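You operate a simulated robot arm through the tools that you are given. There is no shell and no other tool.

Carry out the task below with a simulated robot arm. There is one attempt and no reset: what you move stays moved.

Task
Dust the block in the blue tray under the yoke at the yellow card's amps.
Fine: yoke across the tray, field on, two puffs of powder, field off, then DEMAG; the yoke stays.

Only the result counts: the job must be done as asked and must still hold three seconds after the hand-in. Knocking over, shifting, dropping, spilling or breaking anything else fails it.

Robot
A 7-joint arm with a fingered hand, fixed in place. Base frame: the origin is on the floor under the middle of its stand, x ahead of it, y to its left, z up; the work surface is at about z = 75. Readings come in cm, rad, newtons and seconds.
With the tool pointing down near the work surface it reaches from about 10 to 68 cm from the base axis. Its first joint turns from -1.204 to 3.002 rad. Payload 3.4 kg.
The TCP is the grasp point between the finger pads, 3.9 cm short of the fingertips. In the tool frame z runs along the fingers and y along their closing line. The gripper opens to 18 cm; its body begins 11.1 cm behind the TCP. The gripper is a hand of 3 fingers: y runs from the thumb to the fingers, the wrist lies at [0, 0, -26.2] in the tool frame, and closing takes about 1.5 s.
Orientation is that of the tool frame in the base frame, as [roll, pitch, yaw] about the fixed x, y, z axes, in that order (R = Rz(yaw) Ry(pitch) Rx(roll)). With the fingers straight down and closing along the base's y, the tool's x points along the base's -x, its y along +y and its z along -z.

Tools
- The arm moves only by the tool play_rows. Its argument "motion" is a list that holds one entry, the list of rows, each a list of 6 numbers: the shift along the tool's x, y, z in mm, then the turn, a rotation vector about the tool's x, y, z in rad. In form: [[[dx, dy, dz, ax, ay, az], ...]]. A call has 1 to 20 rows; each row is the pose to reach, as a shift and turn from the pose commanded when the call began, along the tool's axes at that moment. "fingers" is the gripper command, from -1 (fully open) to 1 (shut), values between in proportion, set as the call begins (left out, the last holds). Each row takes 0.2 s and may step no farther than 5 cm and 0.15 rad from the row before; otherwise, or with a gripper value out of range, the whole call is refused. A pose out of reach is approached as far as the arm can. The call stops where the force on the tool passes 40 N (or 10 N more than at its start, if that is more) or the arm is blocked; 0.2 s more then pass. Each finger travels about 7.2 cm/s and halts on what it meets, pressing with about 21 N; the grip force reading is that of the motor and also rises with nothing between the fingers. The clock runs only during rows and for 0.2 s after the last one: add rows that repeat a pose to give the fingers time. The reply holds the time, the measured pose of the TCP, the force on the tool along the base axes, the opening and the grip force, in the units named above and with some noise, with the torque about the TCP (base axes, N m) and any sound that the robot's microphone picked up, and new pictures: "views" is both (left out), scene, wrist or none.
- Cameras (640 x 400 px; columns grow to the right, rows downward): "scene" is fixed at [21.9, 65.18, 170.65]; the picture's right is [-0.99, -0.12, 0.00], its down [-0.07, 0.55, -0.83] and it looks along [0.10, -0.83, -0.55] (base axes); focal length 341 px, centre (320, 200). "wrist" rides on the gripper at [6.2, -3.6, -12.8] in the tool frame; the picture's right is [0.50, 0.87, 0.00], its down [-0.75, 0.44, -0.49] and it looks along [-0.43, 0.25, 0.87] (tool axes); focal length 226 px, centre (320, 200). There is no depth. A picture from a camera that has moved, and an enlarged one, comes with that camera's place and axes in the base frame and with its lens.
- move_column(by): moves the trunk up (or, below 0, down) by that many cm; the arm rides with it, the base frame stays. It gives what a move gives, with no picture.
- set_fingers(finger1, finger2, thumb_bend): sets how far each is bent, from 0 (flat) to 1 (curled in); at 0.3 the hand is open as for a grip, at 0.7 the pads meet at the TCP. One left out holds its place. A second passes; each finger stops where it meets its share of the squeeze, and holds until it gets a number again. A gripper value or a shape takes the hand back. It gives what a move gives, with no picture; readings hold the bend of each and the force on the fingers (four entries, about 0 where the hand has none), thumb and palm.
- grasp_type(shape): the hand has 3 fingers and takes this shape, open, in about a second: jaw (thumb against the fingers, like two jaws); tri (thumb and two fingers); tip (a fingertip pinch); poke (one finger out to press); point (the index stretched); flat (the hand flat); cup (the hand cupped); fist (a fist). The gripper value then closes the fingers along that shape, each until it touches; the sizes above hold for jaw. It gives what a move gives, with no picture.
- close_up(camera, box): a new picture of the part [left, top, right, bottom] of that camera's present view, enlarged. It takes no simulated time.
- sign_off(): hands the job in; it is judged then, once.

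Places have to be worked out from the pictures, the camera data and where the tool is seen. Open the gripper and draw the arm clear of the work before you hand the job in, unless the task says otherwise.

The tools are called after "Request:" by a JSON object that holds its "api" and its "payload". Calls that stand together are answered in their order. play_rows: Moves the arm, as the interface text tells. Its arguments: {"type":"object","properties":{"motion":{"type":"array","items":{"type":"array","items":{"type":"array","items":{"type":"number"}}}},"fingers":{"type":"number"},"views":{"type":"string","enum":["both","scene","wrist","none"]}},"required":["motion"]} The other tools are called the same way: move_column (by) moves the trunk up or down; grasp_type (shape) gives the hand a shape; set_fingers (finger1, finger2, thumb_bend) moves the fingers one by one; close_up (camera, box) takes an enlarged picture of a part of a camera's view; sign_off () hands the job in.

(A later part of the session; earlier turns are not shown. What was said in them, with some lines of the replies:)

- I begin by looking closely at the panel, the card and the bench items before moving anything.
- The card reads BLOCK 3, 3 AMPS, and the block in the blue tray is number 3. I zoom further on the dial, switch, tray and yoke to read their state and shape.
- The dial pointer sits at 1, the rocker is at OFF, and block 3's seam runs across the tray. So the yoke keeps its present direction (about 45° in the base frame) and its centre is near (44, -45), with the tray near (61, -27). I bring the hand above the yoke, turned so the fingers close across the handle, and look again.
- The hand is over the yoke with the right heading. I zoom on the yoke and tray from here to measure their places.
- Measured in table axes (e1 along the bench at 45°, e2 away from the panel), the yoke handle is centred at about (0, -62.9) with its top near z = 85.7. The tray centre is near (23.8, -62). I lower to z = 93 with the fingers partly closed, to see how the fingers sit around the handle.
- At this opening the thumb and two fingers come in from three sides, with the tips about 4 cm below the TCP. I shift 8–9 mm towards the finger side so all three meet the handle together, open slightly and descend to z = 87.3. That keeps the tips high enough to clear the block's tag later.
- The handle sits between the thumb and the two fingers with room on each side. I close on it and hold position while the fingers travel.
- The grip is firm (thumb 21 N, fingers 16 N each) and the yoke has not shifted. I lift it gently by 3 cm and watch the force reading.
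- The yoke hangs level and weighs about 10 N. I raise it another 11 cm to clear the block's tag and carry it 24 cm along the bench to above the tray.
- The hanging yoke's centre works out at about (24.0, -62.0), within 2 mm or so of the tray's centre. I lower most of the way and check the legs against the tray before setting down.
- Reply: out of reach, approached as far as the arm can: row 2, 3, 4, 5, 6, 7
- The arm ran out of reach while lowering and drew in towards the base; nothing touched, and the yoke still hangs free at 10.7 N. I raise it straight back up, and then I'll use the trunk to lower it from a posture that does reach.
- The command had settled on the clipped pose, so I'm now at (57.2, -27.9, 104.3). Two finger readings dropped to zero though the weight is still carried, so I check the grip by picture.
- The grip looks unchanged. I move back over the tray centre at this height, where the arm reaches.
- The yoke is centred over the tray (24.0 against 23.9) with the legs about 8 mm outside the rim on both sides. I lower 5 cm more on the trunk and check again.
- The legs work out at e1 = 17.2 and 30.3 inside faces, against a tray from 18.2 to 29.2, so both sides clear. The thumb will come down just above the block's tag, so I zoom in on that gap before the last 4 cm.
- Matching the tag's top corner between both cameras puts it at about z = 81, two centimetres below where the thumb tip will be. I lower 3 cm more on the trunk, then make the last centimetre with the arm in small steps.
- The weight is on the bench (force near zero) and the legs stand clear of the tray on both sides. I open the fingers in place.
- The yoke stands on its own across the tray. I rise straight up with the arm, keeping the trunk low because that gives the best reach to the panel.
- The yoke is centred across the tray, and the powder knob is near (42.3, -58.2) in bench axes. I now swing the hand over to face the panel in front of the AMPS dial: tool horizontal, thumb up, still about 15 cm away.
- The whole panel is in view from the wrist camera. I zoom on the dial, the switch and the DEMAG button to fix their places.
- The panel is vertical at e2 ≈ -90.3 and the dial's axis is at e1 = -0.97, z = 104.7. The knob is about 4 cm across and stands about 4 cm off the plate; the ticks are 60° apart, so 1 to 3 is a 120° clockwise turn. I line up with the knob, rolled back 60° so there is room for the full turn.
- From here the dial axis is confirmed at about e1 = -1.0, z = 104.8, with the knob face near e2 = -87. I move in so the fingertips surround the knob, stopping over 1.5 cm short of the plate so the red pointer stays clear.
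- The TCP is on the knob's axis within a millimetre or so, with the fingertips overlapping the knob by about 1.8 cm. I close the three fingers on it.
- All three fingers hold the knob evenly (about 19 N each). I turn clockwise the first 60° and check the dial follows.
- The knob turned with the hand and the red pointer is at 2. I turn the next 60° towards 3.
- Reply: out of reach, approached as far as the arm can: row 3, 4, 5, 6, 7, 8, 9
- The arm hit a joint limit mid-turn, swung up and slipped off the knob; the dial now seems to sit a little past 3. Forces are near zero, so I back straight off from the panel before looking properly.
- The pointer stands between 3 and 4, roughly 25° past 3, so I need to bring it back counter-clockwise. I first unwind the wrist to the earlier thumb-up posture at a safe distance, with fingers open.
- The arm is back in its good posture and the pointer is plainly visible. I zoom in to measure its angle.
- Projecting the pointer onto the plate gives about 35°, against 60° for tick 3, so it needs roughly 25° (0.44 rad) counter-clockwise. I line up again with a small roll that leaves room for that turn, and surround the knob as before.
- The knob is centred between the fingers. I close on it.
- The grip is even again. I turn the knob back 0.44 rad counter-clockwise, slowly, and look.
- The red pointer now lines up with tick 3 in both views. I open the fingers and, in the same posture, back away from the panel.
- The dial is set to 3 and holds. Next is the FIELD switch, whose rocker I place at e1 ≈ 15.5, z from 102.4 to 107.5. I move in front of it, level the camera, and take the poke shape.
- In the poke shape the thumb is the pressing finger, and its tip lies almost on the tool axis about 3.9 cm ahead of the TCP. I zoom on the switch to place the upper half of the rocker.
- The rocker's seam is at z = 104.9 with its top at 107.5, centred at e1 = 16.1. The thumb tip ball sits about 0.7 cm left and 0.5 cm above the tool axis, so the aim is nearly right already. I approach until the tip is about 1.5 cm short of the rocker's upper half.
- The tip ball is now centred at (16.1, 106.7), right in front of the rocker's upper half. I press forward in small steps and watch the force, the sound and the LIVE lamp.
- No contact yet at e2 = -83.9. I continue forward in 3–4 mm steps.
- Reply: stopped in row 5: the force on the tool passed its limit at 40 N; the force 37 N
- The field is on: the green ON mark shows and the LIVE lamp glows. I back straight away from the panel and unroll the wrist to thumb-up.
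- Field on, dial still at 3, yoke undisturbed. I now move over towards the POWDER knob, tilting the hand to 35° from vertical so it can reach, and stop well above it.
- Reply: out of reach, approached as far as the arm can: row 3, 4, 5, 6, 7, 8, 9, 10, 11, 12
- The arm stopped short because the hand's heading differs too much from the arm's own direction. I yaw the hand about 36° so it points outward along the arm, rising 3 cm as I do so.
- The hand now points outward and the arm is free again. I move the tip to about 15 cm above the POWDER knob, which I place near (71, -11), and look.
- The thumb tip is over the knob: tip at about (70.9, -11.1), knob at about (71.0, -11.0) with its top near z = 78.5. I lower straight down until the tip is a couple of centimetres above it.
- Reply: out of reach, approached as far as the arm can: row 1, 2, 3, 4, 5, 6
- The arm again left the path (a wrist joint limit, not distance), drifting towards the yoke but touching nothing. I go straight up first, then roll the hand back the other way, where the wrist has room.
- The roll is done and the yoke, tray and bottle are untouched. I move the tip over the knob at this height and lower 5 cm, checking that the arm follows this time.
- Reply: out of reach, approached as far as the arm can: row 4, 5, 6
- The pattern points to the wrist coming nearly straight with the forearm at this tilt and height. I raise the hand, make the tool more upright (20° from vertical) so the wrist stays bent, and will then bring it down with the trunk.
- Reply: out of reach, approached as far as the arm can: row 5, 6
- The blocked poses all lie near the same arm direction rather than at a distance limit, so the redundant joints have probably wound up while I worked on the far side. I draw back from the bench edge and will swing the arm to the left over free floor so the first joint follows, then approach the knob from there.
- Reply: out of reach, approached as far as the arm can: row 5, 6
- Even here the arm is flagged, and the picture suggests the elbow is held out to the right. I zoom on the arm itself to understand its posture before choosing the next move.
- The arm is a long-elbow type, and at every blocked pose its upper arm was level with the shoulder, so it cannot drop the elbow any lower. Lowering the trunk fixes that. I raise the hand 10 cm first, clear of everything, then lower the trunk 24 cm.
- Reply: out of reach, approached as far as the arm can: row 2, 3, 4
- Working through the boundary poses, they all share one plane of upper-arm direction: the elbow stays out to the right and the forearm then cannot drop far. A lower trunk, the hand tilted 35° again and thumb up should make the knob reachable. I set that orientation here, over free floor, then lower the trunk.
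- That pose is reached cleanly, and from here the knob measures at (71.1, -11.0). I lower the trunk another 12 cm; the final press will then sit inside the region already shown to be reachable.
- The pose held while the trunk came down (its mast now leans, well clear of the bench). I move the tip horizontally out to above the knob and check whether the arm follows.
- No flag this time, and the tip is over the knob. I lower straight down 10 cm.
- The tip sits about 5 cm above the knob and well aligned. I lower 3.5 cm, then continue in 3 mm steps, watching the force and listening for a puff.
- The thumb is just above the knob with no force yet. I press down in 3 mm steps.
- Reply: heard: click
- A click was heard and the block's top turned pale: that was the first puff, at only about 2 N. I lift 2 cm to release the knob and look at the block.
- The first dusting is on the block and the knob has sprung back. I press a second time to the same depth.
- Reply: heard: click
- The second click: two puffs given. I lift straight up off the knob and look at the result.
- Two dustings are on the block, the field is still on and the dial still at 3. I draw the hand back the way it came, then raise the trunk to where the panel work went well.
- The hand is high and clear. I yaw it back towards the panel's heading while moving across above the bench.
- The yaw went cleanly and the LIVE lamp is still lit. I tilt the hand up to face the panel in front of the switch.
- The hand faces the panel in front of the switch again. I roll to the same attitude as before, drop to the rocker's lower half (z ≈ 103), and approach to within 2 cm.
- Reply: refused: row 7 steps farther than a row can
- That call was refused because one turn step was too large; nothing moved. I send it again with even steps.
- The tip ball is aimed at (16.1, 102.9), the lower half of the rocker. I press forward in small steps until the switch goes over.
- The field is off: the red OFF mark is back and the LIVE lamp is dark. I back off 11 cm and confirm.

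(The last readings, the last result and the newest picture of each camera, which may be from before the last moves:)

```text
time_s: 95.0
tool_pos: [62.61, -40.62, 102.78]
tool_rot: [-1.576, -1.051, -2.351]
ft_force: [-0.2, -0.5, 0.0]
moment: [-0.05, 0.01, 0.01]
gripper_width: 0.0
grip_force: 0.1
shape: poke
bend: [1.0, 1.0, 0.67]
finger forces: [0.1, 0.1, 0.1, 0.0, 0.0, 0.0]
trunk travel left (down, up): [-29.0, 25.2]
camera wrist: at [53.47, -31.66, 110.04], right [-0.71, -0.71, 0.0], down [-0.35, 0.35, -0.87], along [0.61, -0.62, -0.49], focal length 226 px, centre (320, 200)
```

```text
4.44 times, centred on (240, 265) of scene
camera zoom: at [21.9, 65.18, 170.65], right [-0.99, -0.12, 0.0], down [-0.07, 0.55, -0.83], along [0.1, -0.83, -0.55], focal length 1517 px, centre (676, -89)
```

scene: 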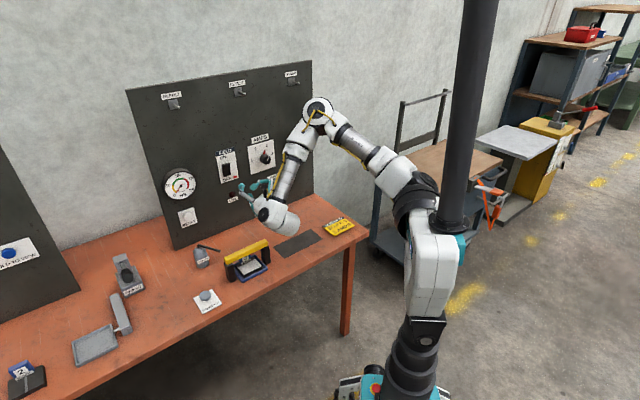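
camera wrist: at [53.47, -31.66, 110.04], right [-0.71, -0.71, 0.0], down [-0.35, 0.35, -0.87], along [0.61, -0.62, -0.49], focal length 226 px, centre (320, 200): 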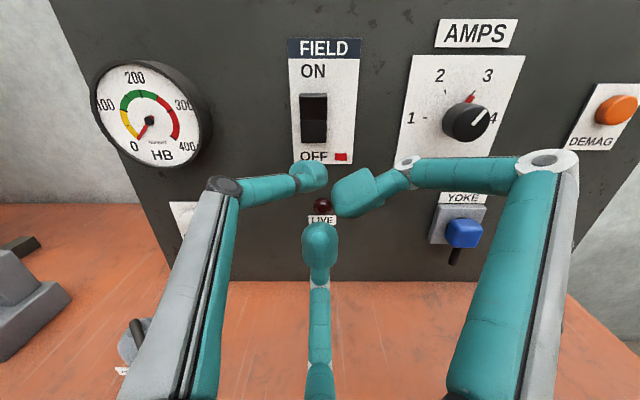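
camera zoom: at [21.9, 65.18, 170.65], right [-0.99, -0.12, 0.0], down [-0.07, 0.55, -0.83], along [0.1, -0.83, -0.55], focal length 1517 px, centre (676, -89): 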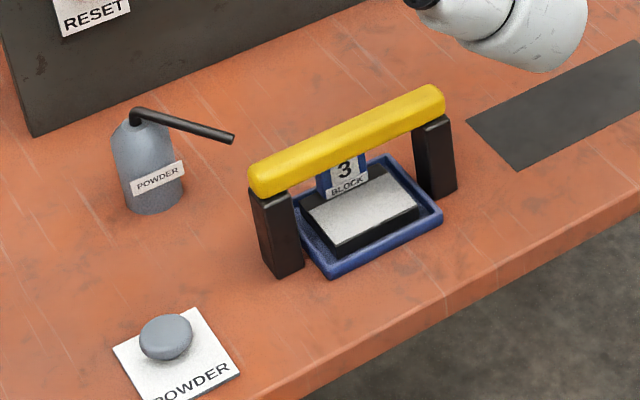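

All as it should be on the bench. Next is DEMAG, at about e1 = -20.0, z = 106.1. I slide sideways along the panel at this safe distance towards it.

Request:
{"api": "play_rows", "payload": {"motion": [[[23, 33, 0, 0, 0, 0], [46, 67, 0, 0, 0, 0], [69, 100, 0, 0, 0, 0], [92, 133, 0, 0, 0, 0], [115, 167, 0, 0, 0, 0], [138, 200, 0, 0, 0, 0], [161, 234, 0, 0, 0, 0], [184, 267, 0, 0, 0, 0], [206, 300, 0, 0, 0, 0], [206, 300, 0, 0, 0, 0]]]}}

Request:
{"api": "close_up", "payload": {"camera": "wrist", "box": [240, 60, 440, 240]}}

```text
time_s: 97.2
tool_pos: [40.54, -57.65, 106.94]
tool_rot: [-1.604, -1.051, -2.421]
ft_force: [-0.9, -0.1, 0.9]
moment: [0.0, 0.03, 0.06]
gripper_width: 0.01
grip_force: 0.0
shape: poke
bend: [1.0, 1.0, 0.67]
finger forces: [0.1, 0.0, 0.0, 0.1, 0.0, 0.1]
out of reach, approached as far as the arm can: row 6, 7, 8, 9, 10
trunk travel left (down, up): [-29.0, 25.2]
camera wrist: at [32.54, -47.91, 114.36], right [-0.77, -0.64, 0.0], down [-0.33, 0.39, -0.86], along [0.55, -0.66, -0.51], focal length 226 px, centre (320, 200)
```

scene: 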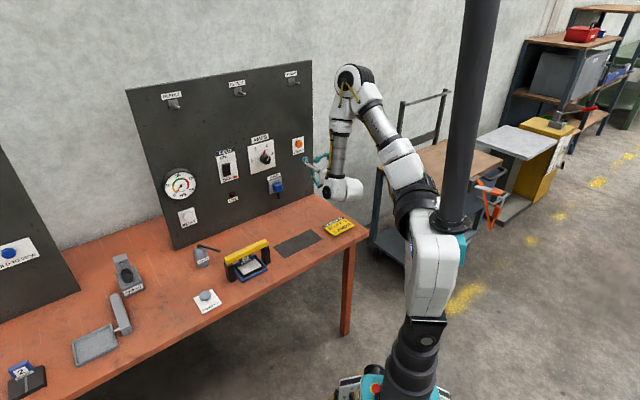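
wrist: 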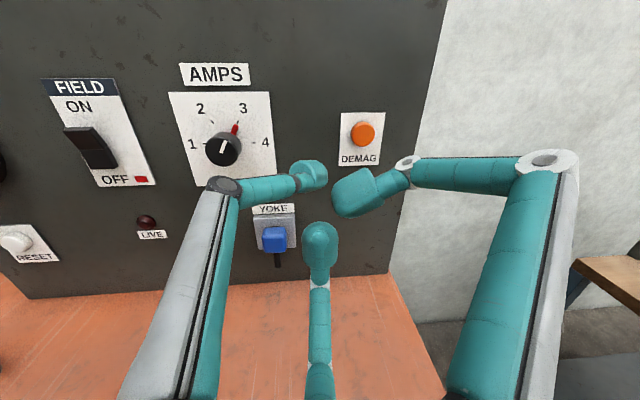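

```text
2.22 times, centred on (340, 150) of wrist
camera zoom: at [32.54, -47.91, 114.36], right [-0.77, -0.64, 0.0], down [-0.33, 0.39, -0.86], along [0.55, -0.66, -0.51], focal length 502 px, centre (276, 311)
```

zoom: 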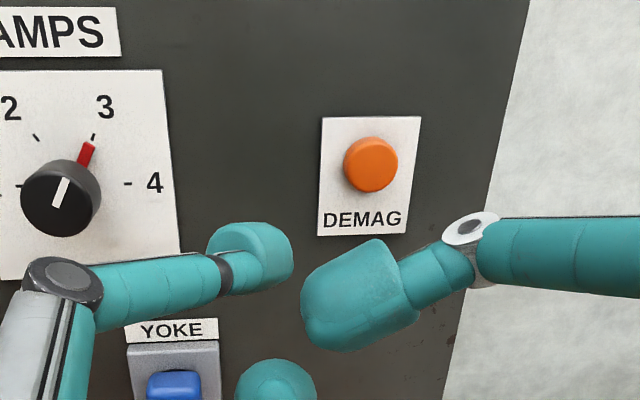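

The arm is flagged short of DEMAG at this close-in distance, with the heading turned slightly to about -50°, which is fine for a button. I try again nearer the panel, where the arm is less folded: forward 8 cm, then sideways.

Request:
{"api": "play_rows", "payload": {"motion": [[[-1.3, -3.6, 39.8, 0, 0, 0], [-2.6, -7.2, 79.6, 0, 0, 0], [5.5, 12, 81.6, 0, 0, 0], [13.6, 31.1, 83.6, 0, 0, 0], [21.7, 50, 85.5, 0, 0, 0], [29.8, 69.4, 87.5, 0, 0, 0], [29.8, 69.4, 87.5, 0, 0, 0]]]}}

Request:
{"api": "close_up", "payload": {"camera": "wrist", "box": [240, 60, 440, 240]}}

```text
time_s: 98.8
tool_pos: [44.45, -63.18, 105.22]
tool_rot: [-1.59, -1.052, -2.471]
ft_force: [-0.8, 0.4, 0.0]
moment: [0.0, -0.04, 0.0]
gripper_width: 0.02
grip_force: 0.0
shape: poke
bend: [1.0, 1.0, 0.67]
finger forces: [0.0, 0.0, 0.0, 0.1, 0.1, 0.1]
out of reach, approached as far as the arm can: row 1, 2, 3, 4, 5, 6, 7
trunk travel left (down, up): [-29.0, 25.2]
camera wrist: at [36.84, -53.12, 112.57], right [-0.79, -0.61, 0.01], down [-0.31, 0.39, -0.87], along [0.52, -0.69, -0.5], focal length 226 px, centre (320, 200)
```

scene: 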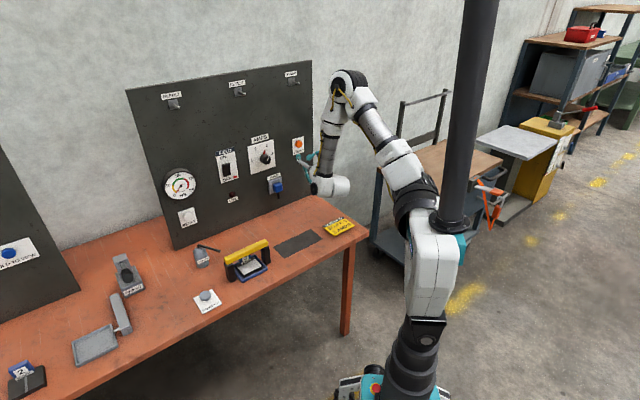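
wrist: 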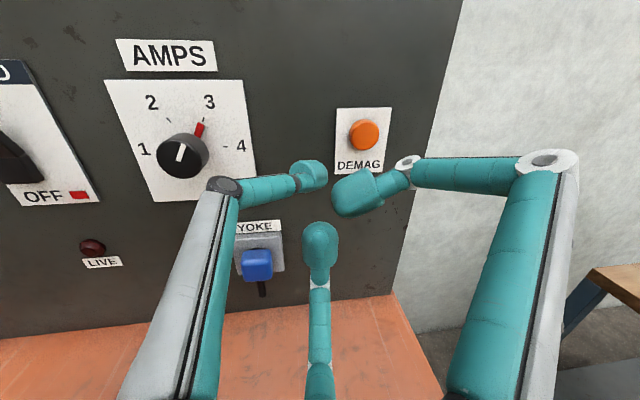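

```text
2.22 times, centred on (340, 150) of wrist
camera zoom: at [36.84, -53.12, 112.57], right [-0.79, -0.61, 0.01], down [-0.31, 0.39, -0.87], along [0.52, -0.69, -0.5], focal length 502 px, centre (276, 311)
```

zoom: 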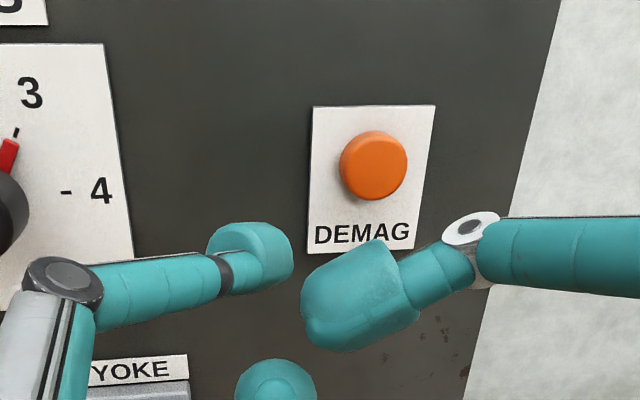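

The arm does follow but keeps turning the heading further right, so heading is the limiting angle here. I give it that: turn the hand a further 10° to point at about -62°, which still meets the DEMAG button squarely enough.

Request:
{"api": "play_rows", "payload": {"motion": [[[0, 0, 0, -0.05, 0.029, 0.0006], [0, 0, 0, -0.101, 0.058, 0.001], [0, 0, 0, -0.152, 0.0867, 0.0017], [0, 0, 0, -0.152, 0.0867, 0.0017]]]}}

Request:
{"api": "close_up", "payload": {"camera": "wrist", "box": [240, 60, 440, 240]}}

Request:
{"api": "close_up", "payload": {"camera": "scene", "box": [260, 110, 360, 220]}}

```text
time_s: 99.8
tool_pos: [44.41, -63.34, 105.25]
tool_rot: [-1.604, -1.051, -2.595]
ft_force: [0.0, 0.0, -0.4]
moment: [0.04, -0.03, 0.02]
gripper_width: 0.01
grip_force: 0.1
shape: poke
bend: [1.0, 1.0, 0.67]
finger forces: [0.1, 0.0, 0.0, 0.0, 0.0, 0.1]
trunk travel left (down, up): [-29.0, 25.2]
camera wrist: at [38.27, -52.24, 112.68], right [-0.87, -0.5, 0.0], down [-0.25, 0.44, -0.86], along [0.43, -0.75, -0.51], focal length 226 px, centre (320, 200)
```

scene: 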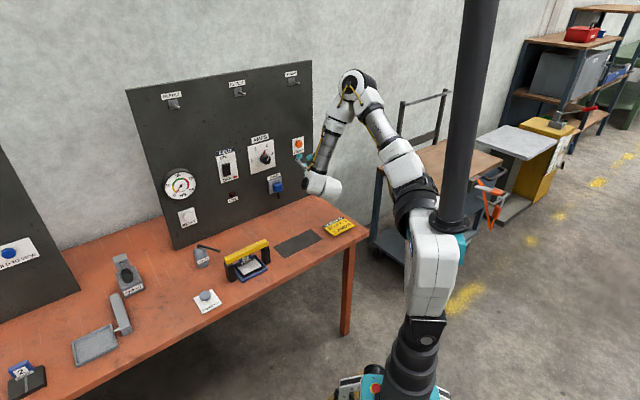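
wrist: 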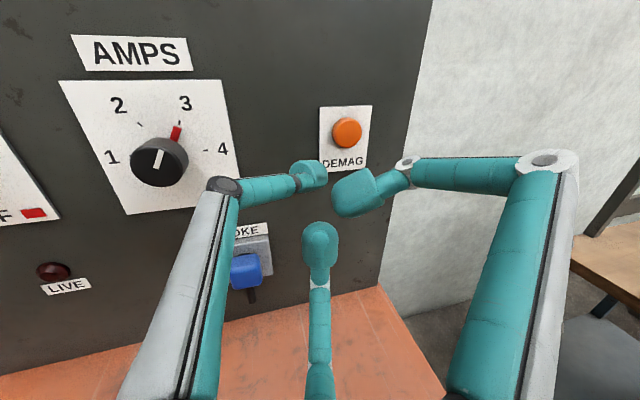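

```text
2.22 times, centred on (340, 150) of wrist
camera zoom: at [38.27, -52.24, 112.68], right [-0.87, -0.5, 0.0], down [-0.25, 0.44, -0.86], along [0.43, -0.75, -0.51], focal length 502 px, centre (276, 311)
```

zoom: 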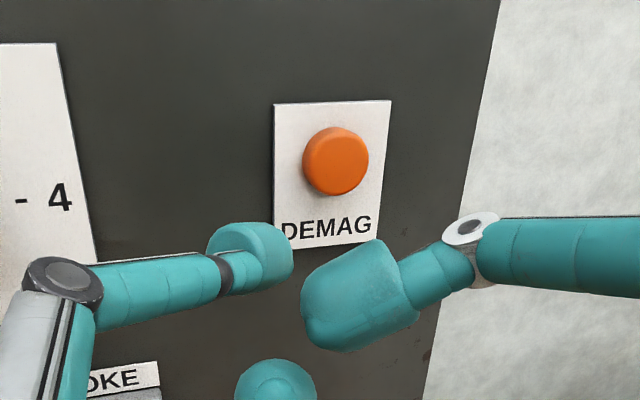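

```text
3.64 times, centred on (310, 165) of scene
camera zoom: at [21.9, 65.18, 170.65], right [-0.99, -0.12, 0.0], down [-0.07, 0.55, -0.83], along [0.1, -0.83, -0.55], focal length 1241 px, centre (356, 327)
```

zoom: 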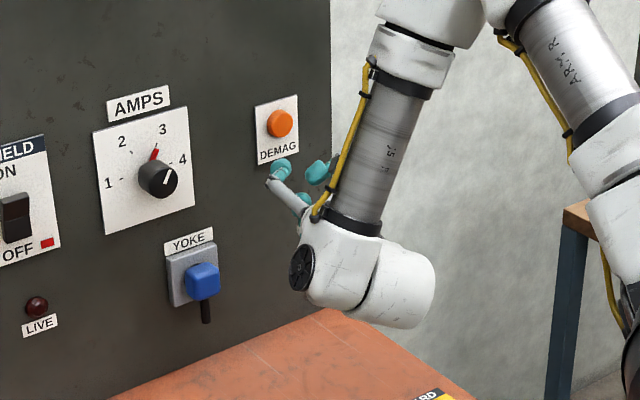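

This heading is reached cleanly. The DEMAG face measures at e1 = -19.8, z = 106.2, e2 ≈ -88.6. I bring the thumb tip to about 3 cm in front of it.

Request:
{"api": "play_rows", "payload": {"motion": [[[9.7, 11.5, 22.6, 0, 0, 0], [19.4, 23, 45.2, 0, 0, 0], [29.1, 34.5, 67.8, 0, 0, 0], [29.1, 34.5, 67.8, 0, 0, 0]]]}}

Request:
{"api": "close_up", "payload": {"camera": "wrist", "box": [240, 60, 440, 240]}}

Request:
{"api": "close_up", "payload": {"camera": "scene", "box": [260, 120, 330, 190]}}

```text
time_s: 100.8
tool_pos: [44.08, -71.07, 105.95]
tool_rot: [-1.602, -1.052, -2.593]
ft_force: [-0.5, 0.4, -0.5]
moment: [0.0, -0.02, 0.01]
gripper_width: 0.03
grip_force: 0.0
shape: poke
bend: [1.0, 1.0, 0.67]
finger forces: [0.1, 0.1, 0.1, 0.0, 0.0, 0.0]
trunk travel left (down, up): [-29.0, 25.2]
camera wrist: at [37.82, -60.23, 113.46], right [-0.87, -0.5, 0.01], down [-0.26, 0.44, -0.86], along [0.43, -0.75, -0.51], focal length 226 px, centre (320, 200)
```

scene: 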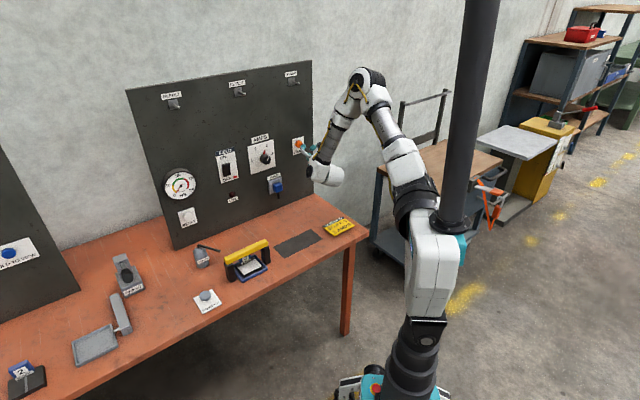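
wrist: 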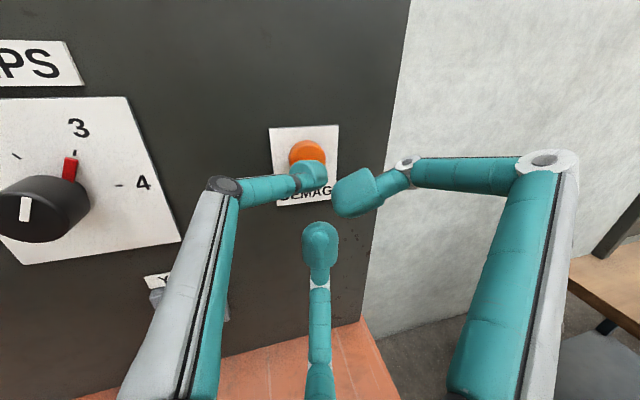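

```text
2.22 times, centred on (340, 150) of wrist
camera zoom: at [37.82, -60.23, 113.46], right [-0.87, -0.5, 0.01], down [-0.26, 0.44, -0.86], along [0.43, -0.75, -0.51], focal length 502 px, centre (276, 311)
```

zoom: 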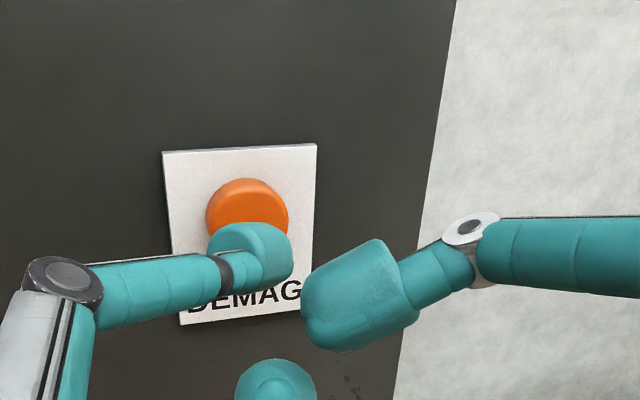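

```text
5.71 times, centred on (295, 155) of scene
camera zoom: at [21.9, 65.18, 170.65], right [-0.99, -0.12, 0.0], down [-0.07, 0.55, -0.83], along [0.1, -0.83, -0.55], focal length 1951 px, centre (463, 457)
```

zoom: 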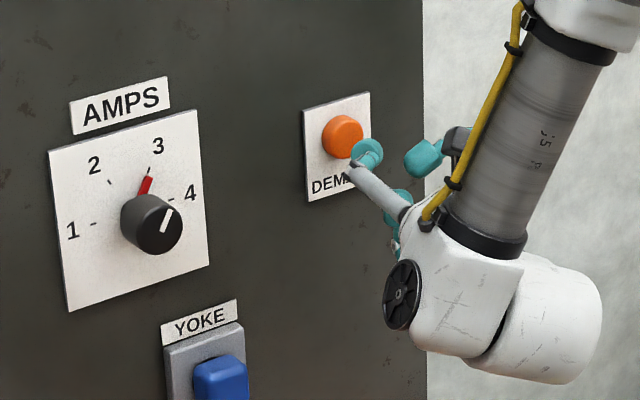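

The tip ball is at e1 = -19.2, z = 106.6, and moving along the tool axis brings it to about -20.0 at the button. I press forward in small steps, listening for the click.

Request:
{"api": "play_rows", "payload": {"motion": [[[0, 0, 8, 0, 0, 0], [0, 0, 16, 0, 0, 0], [0, 0, 22, 0, 0, 0], [0, 0, 26, 0, 0, 0], [0, 0, 29, 0, 0, 0], [0, 0, 29, 0, 0, 0]]], "views": "wrist"}}

Request:
{"api": "close_up", "payload": {"camera": "scene", "box": [260, 120, 330, 190]}}

```text
time_s: 102.2
tool_pos: [45.53, -73.77, 105.65]
tool_rot: [-1.604, -1.054, -2.594]
ft_force: [-1.0, 0.6, 0.6]
moment: [-0.02, 0.0, 0.01]
gripper_width: 0.0
grip_force: 0.1
shape: poke
bend: [1.0, 1.0, 0.67]
finger forces: [0.0, 0.0, 0.2, 0.0, 0.0, 0.0]
trunk travel left (down, up): [-29.0, 25.2]
camera wrist: at [39.24, -62.84, 113.3], right [-0.87, -0.5, 0.0], down [-0.26, 0.44, -0.86], along [0.43, -0.75, -0.51], focal length 226 px, centre (320, 200)
```

wrist: 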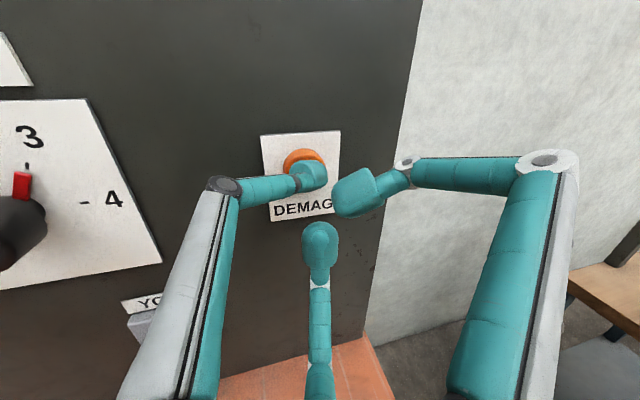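

```text
5.71 times, centred on (295, 155) of scene
camera zoom: at [21.9, 65.18, 170.65], right [-0.99, -0.12, 0.0], down [-0.07, 0.55, -0.83], along [0.1, -0.83, -0.55], focal length 1951 px, centre (463, 457)
```

zoom: 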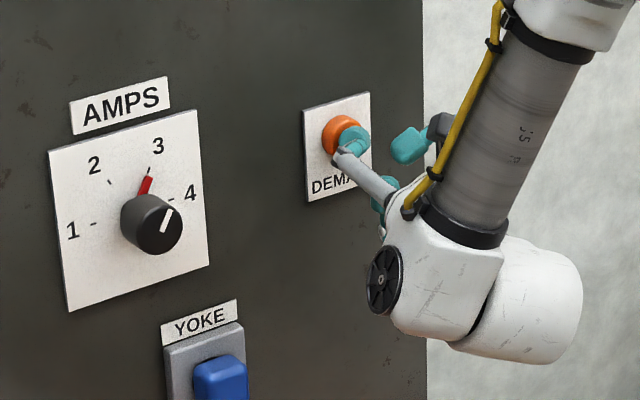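

Close, but no contact force yet. I continue in 3 mm steps.

Request:
{"api": "play_rows", "payload": {"motion": [[[0, 0, 3, 0, 0, 0], [0, 0, 6, 0, 0, 0], [0, 0, 9, 0, 0, 0], [0, 0, 9, 0, 0, 0]]], "views": "wrist"}}

Request:
{"api": "close_up", "payload": {"camera": "scene", "box": [260, 120, 330, 190]}}

```text
time_s: 103.2
tool_pos: [45.87, -74.57, 105.87]
tool_rot: [-1.605, -1.053, -2.593]
ft_force: [-4.2, 7.6, -1.3]
moment: [0.08, 0.05, 0.03]
gripper_width: 0.0
grip_force: 0.0
shape: poke
bend: [1.0, 1.0, 0.67]
finger forces: [0.0, 0.0, 0.0, 0.0, 8.9, 0.1]
trunk travel left (down, up): [-29.0, 25.2]
heard: click
camera wrist: at [39.63, -63.51, 113.34], right [-0.87, -0.5, 0.01], down [-0.26, 0.44, -0.86], along [0.43, -0.75, -0.51], focal length 226 px, centre (320, 200)
```

wrist: 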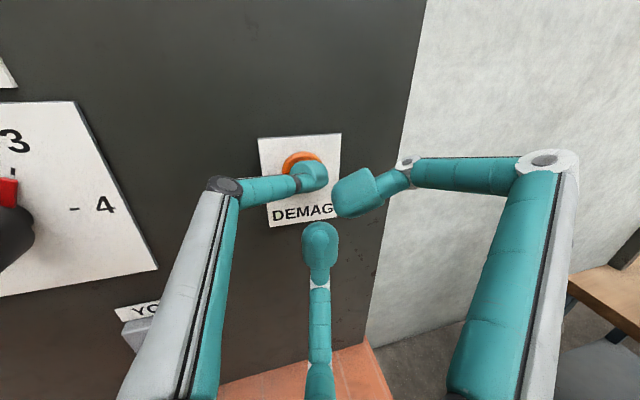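

```text
5.71 times, centred on (295, 155) of scene
camera zoom: at [21.9, 65.18, 170.65], right [-0.99, -0.12, 0.0], down [-0.07, 0.55, -0.83], along [0.1, -0.83, -0.55], focal length 1951 px, centre (463, 457)
```

zoom: 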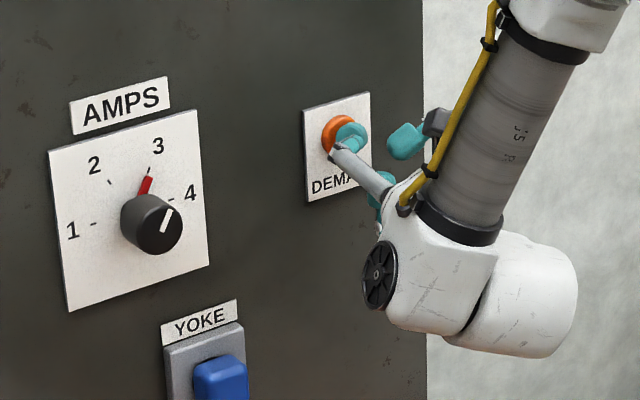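

DEMAG clicked at about 9 N. I back straight away from the button and look at the whole scene.

Request:
{"api": "play_rows", "payload": {"motion": [[[0, 0, -15, 0, 0, 0], [0, 0, -40, 0, 0, 0], [0, 0, -70, 0, 0, 0], [0, 0, -100, 0, 0, 0], [0, 0, -130, 0, 0, 0], [0, 0, -130, 0, 0, 0]]]}}

Request:
{"api": "close_up", "payload": {"camera": "scene", "box": [200, 110, 340, 220]}}

Request:
{"api": "close_up", "payload": {"camera": "scene", "box": [180, 210, 360, 320]}}

```text
time_s: 104.6
tool_pos: [39.47, -63.19, 106.07]
tool_rot: [-1.606, -1.053, -2.59]
ft_force: [0.5, 0.2, -0.9]
moment: [0.01, 0.0, 0.04]
gripper_width: 0.02
grip_force: 0.0
shape: poke
bend: [1.0, 1.0, 0.66]
finger forces: [0.0, 0.0, 0.0, 0.1, 0.1, 0.0]
trunk travel left (down, up): [-29.0, 25.2]
camera wrist: at [33.27, -52.35, 113.49], right [-0.87, -0.5, 0.0], down [-0.26, 0.44, -0.86], along [0.43, -0.75, -0.51], focal length 226 px, centre (320, 200)
```

scene: 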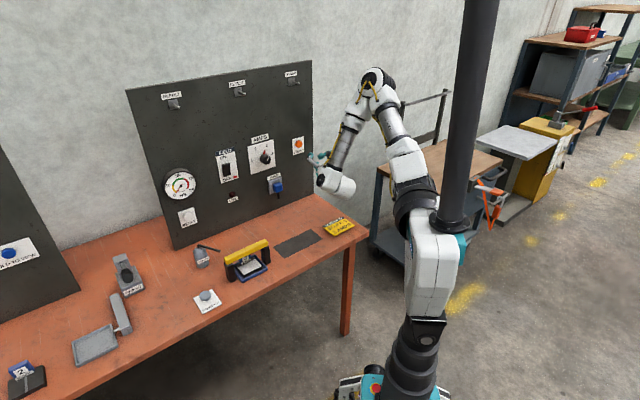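
wrist: 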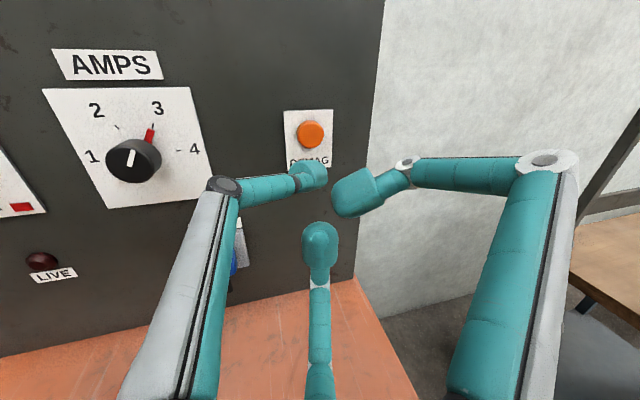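

```text
3.64 times, centred on (270, 165) of scene
camera zoom: at [21.9, 65.18, 170.65], right [-0.99, -0.12, 0.0], down [-0.07, 0.55, -0.83], along [0.1, -0.83, -0.55], focal length 1241 px, centre (502, 327)
```

zoom: 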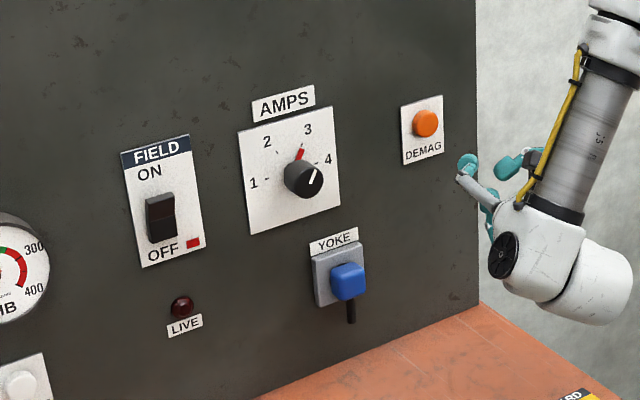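

```text
3.56 times, centred on (270, 265) of scene
camera zoom: at [21.9, 65.18, 170.65], right [-0.99, -0.12, 0.0], down [-0.07, 0.55, -0.83], along [0.1, -0.83, -0.55], focal length 1214 px, centre (498, -31)
```

zoom: 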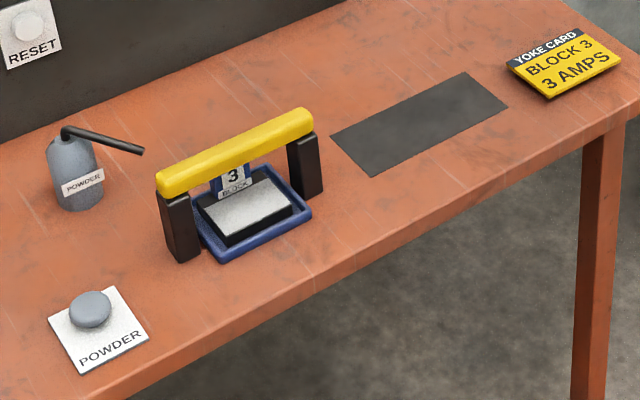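

The field is off, LIVE dark, dial at 3, the yoke stands across the tray and nothing else has moved. I draw the hand back and up, clear of the panel and bench, before opening it.

Request:
{"api": "play_rows", "payload": {"motion": [[[10, -6, -35, 0, 0, 0], [30, -17, -65, 0, 0, 0], [60, -34, -80, 0, 0, 0], [95, -54, -82, 0, 0, 0], [104, -60, -82, 0, 0, 0], [104, -60, -82, 0, 0, 0]]], "views": "scene"}}

Request:
{"api": "grasp_type", "payload": {"shape": "jaw"}}

Request:
{"api": "play_rows", "payload": {"motion": [[[0, 0, 0, 0, 0, 0], [0, 0, 0, 0, 0, 0], [0, 0, 0, 0, 0, 0], [0, 0, 0, 0, 0, 0], [0, 0, 0, 0, 0, 0]]], "fingers": -1}}

Request:
{"api": "close_up", "payload": {"camera": "scene", "box": [240, 130, 310, 175]}}

Request:
{"api": "close_up", "payload": {"camera": "scene", "box": [215, 230, 285, 290]}}

Request:
{"api": "close_up", "payload": {"camera": "scene", "box": [0, 140, 240, 400]}}

```text
time_s: 106.0
tool_pos: [38.9, -57.33, 118.35]
tool_rot: [-1.601, -1.053, -2.598]
ft_force: [0.7, 0.2, -0.4]
moment: [0.0, 0.0, 0.04]
gripper_width: 0.0
grip_force: 0.0
shape: poke
bend: [1.0, 1.0, 0.66]
finger forces: [0.1, 0.0, 0.0, 0.0, 0.0, 0.0]
out of reach, approached as far as the arm can: row 2, 3, 4, 5, 6
trunk travel left (down, up): [-29.0, 25.2]
```

scene: 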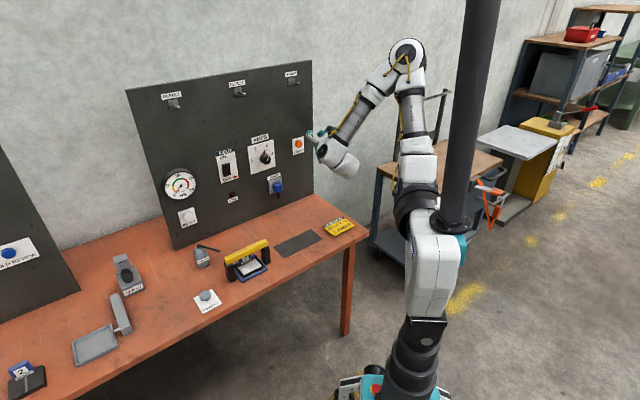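

```text
time_s: 106.9
tool_pos: [38.9, -57.6, 118.29]
tool_rot: [-1.602, -1.053, -2.597]
ft_force: [0.0, 0.1, -0.3]
moment: [-0.02, -0.03, -0.02]
gripper_width: 18.0
grip_force: 0.1
shape: jaw
bend: [0.3, 0.3, 0.3]
finger forces: [0.0, 0.1, 0.1, 0.0, 0.1, 0.1]
trunk travel left (down, up): [-29.0, 25.2]
```

```text
time_s: 108.1
tool_pos: [38.92, -57.93, 118.3]
tool_rot: [-1.605, -1.052, -2.594]
ft_force: [0.0, 0.4, -0.2]
moment: [-0.01, -0.03, 0.0]
gripper_width: 17.99
grip_force: 0.1
shape: jaw
bend: [0.3, 0.3, 0.3]
finger forces: [0.0, 0.0, 0.1, 0.1, 0.0, 0.1]
trunk travel left (down, up): [-29.0, 25.2]
camera wrist: at [32.75, -46.92, 125.73], right [-0.87, -0.5, 0.0], down [-0.26, 0.44, -0.86], along [0.42, -0.75, -0.51], focal length 226 px, centre (320, 200)
```

scene: 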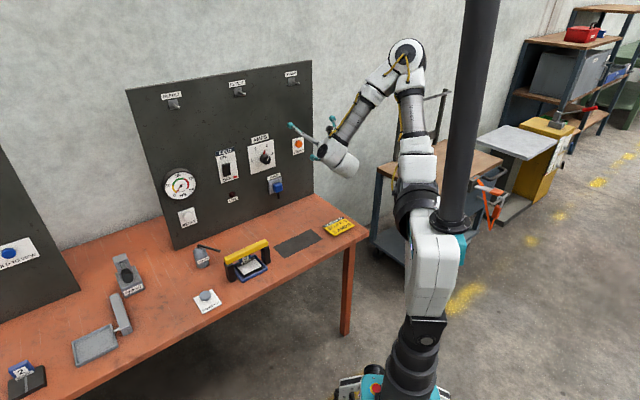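
wrist: 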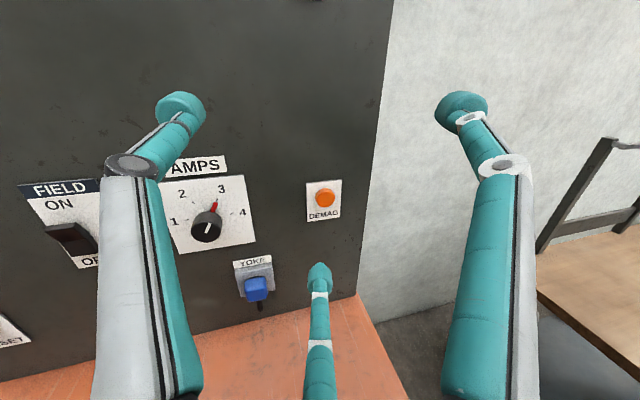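

```text
8.89 times, centred on (275, 152) of scene
camera zoom: at [21.9, 65.18, 170.65], right [-0.99, -0.12, 0.0], down [-0.07, 0.55, -0.83], along [0.1, -0.83, -0.55], focal length 3034 px, centre (720, 622)
```

zoom: 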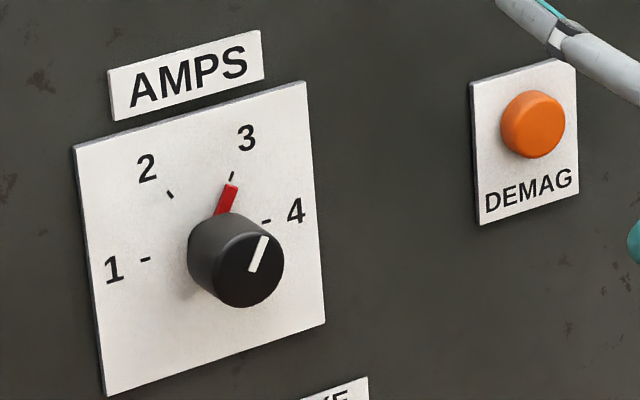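

```text
6.67 times, centred on (250, 260) of scene
camera zoom: at [21.9, 65.18, 170.65], right [-0.99, -0.12, 0.0], down [-0.07, 0.55, -0.83], along [0.1, -0.83, -0.55], focal length 2276 px, centre (787, -200)
```

zoom: 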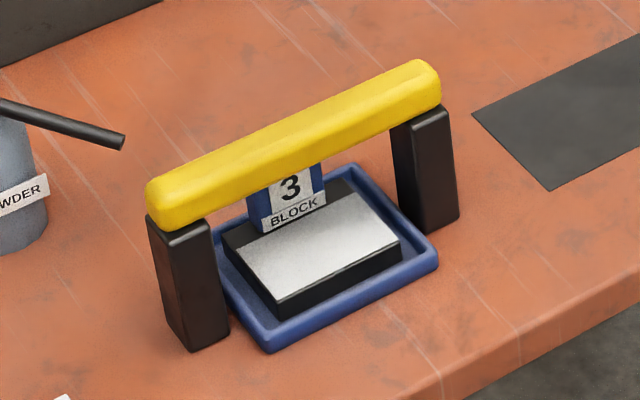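

```text
1.54 times, centred on (120, 270) of scene
camera zoom: at [21.9, 65.18, 170.65], right [-0.99, -0.12, 0.0], down [-0.07, 0.55, -0.83], along [0.1, -0.83, -0.55], focal length 525 px, centre (628, 92)
```

zoom: 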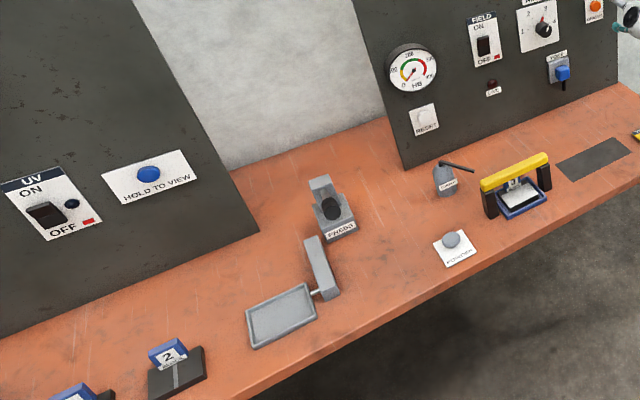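

The hand is open, the dial reads 3, the field is off, and the block is dusted under the standing yoke. I raise the trunk 9 cm to take the arm further clear, then confirm nothing has changed.

Request:
{"api": "move_column", "payload": {"by": 9}}

Request:
{"api": "play_rows", "payload": {"motion": [[[0, 0, -10, 0, 0, 0], [0, 0, -25, 0, 0, 0], [0, 0, -40, 0, 0, 0], [0, 0, -40, 0, 0, 0], [0, 0, -40, 0, 0, 0]]]}}

Request:
{"api": "close_up", "payload": {"camera": "scene", "box": [180, 120, 360, 320]}}

```text
time_s: 109.4
tool_pos: [38.89, -57.83, 127.27]
tool_rot: [-1.605, -1.053, -2.591]
ft_force: [0.0, -0.9, -0.8]
moment: [-0.03, 0.0, -0.02]
gripper_width: 17.96
grip_force: 0.0
shape: jaw
bend: [0.3, 0.3, 0.3]
finger forces: [0.1, 0.1, 0.0, 0.1, 0.0, 0.1]
trunk travel left (down, up): [-38.0, 16.2]
```

```text
time_s: 110.6
tool_pos: [38.1, -56.56, 127.31]
tool_rot: [-1.61, -1.052, -2.591]
ft_force: [-0.2, 0.5, -0.8]
moment: [0.0, -0.01, 0.01]
gripper_width: 17.95
grip_force: 0.0
shape: jaw
bend: [0.3, 0.3, 0.3]
finger forces: [0.1, 0.0, 0.0, 0.0, 0.0, 0.0]
out of reach, approached as far as the arm can: row 2, 3, 4, 5
trunk travel left (down, up): [-38.0, 16.2]
camera wrist: at [31.83, -45.55, 134.75], right [-0.87, -0.5, 0.0], down [-0.26, 0.44, -0.86], along [0.42, -0.75, -0.51], focal length 226 px, centre (320, 200)
```

scene: 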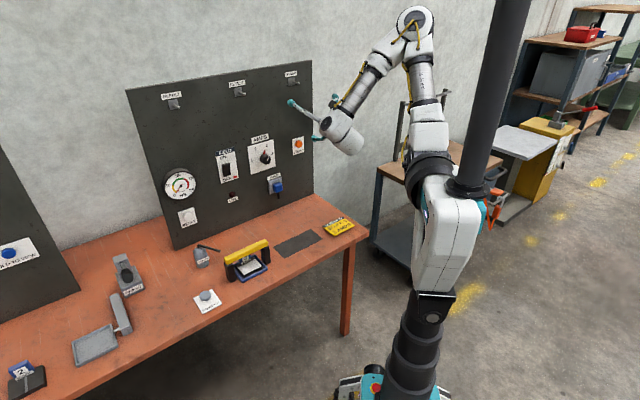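
wrist: 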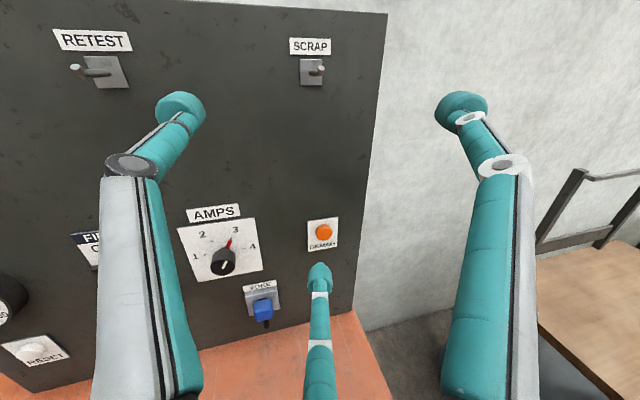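

```text
2.00 times, centred on (270, 220) of scene
camera zoom: at [21.9, 65.18, 170.65], right [-0.99, -0.12, 0.0], down [-0.07, 0.55, -0.83], along [0.1, -0.83, -0.55], focal length 683 px, centre (420, 160)
```

zoom: 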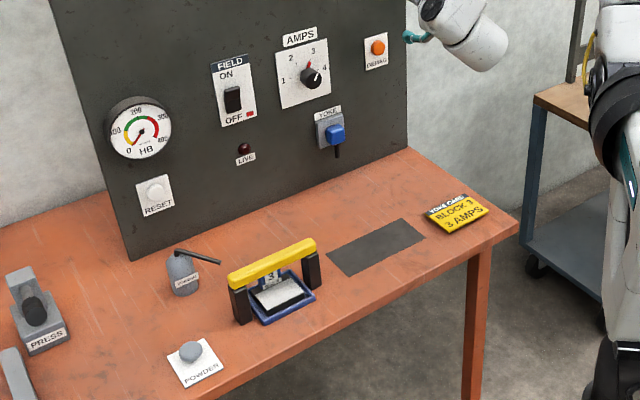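

The arm is clear and the hand open. The yoke stands across the tray, the dial is at 3, two puffs were given with the field on, the field is off and DEMAG has been pressed; everything else is where it was. I hand the job in.

Request:
{"api": "sign_off", "payload": {}}

```text
The job is handed in.
```

The job is done and handed in. Block 3 was dusted under the yoke at 3 amps, as the yellow card says. I have not seen a verdict, only that the hand-in was accepted.

- **Yoke:** it stands across the blue tray with its legs clear on both sides, and I left it there.
- **Amps:** the dial is at 3. On the first turn it overshot to between 3 and 4, so I brought it back before switching the field on.
- **Field and powder:** the field was on and the LIVE lamp lit for both puffs. Each puff clicked, and the block's top turned white.
- **Finish:** the field is off, the LIVE lamp is dark, and DEMAG was pressed once with a click.

In the last pictures everything else on the bench is where it was. The hand is open, and the arm is about 20 cm clear of the panel and well above the bench.
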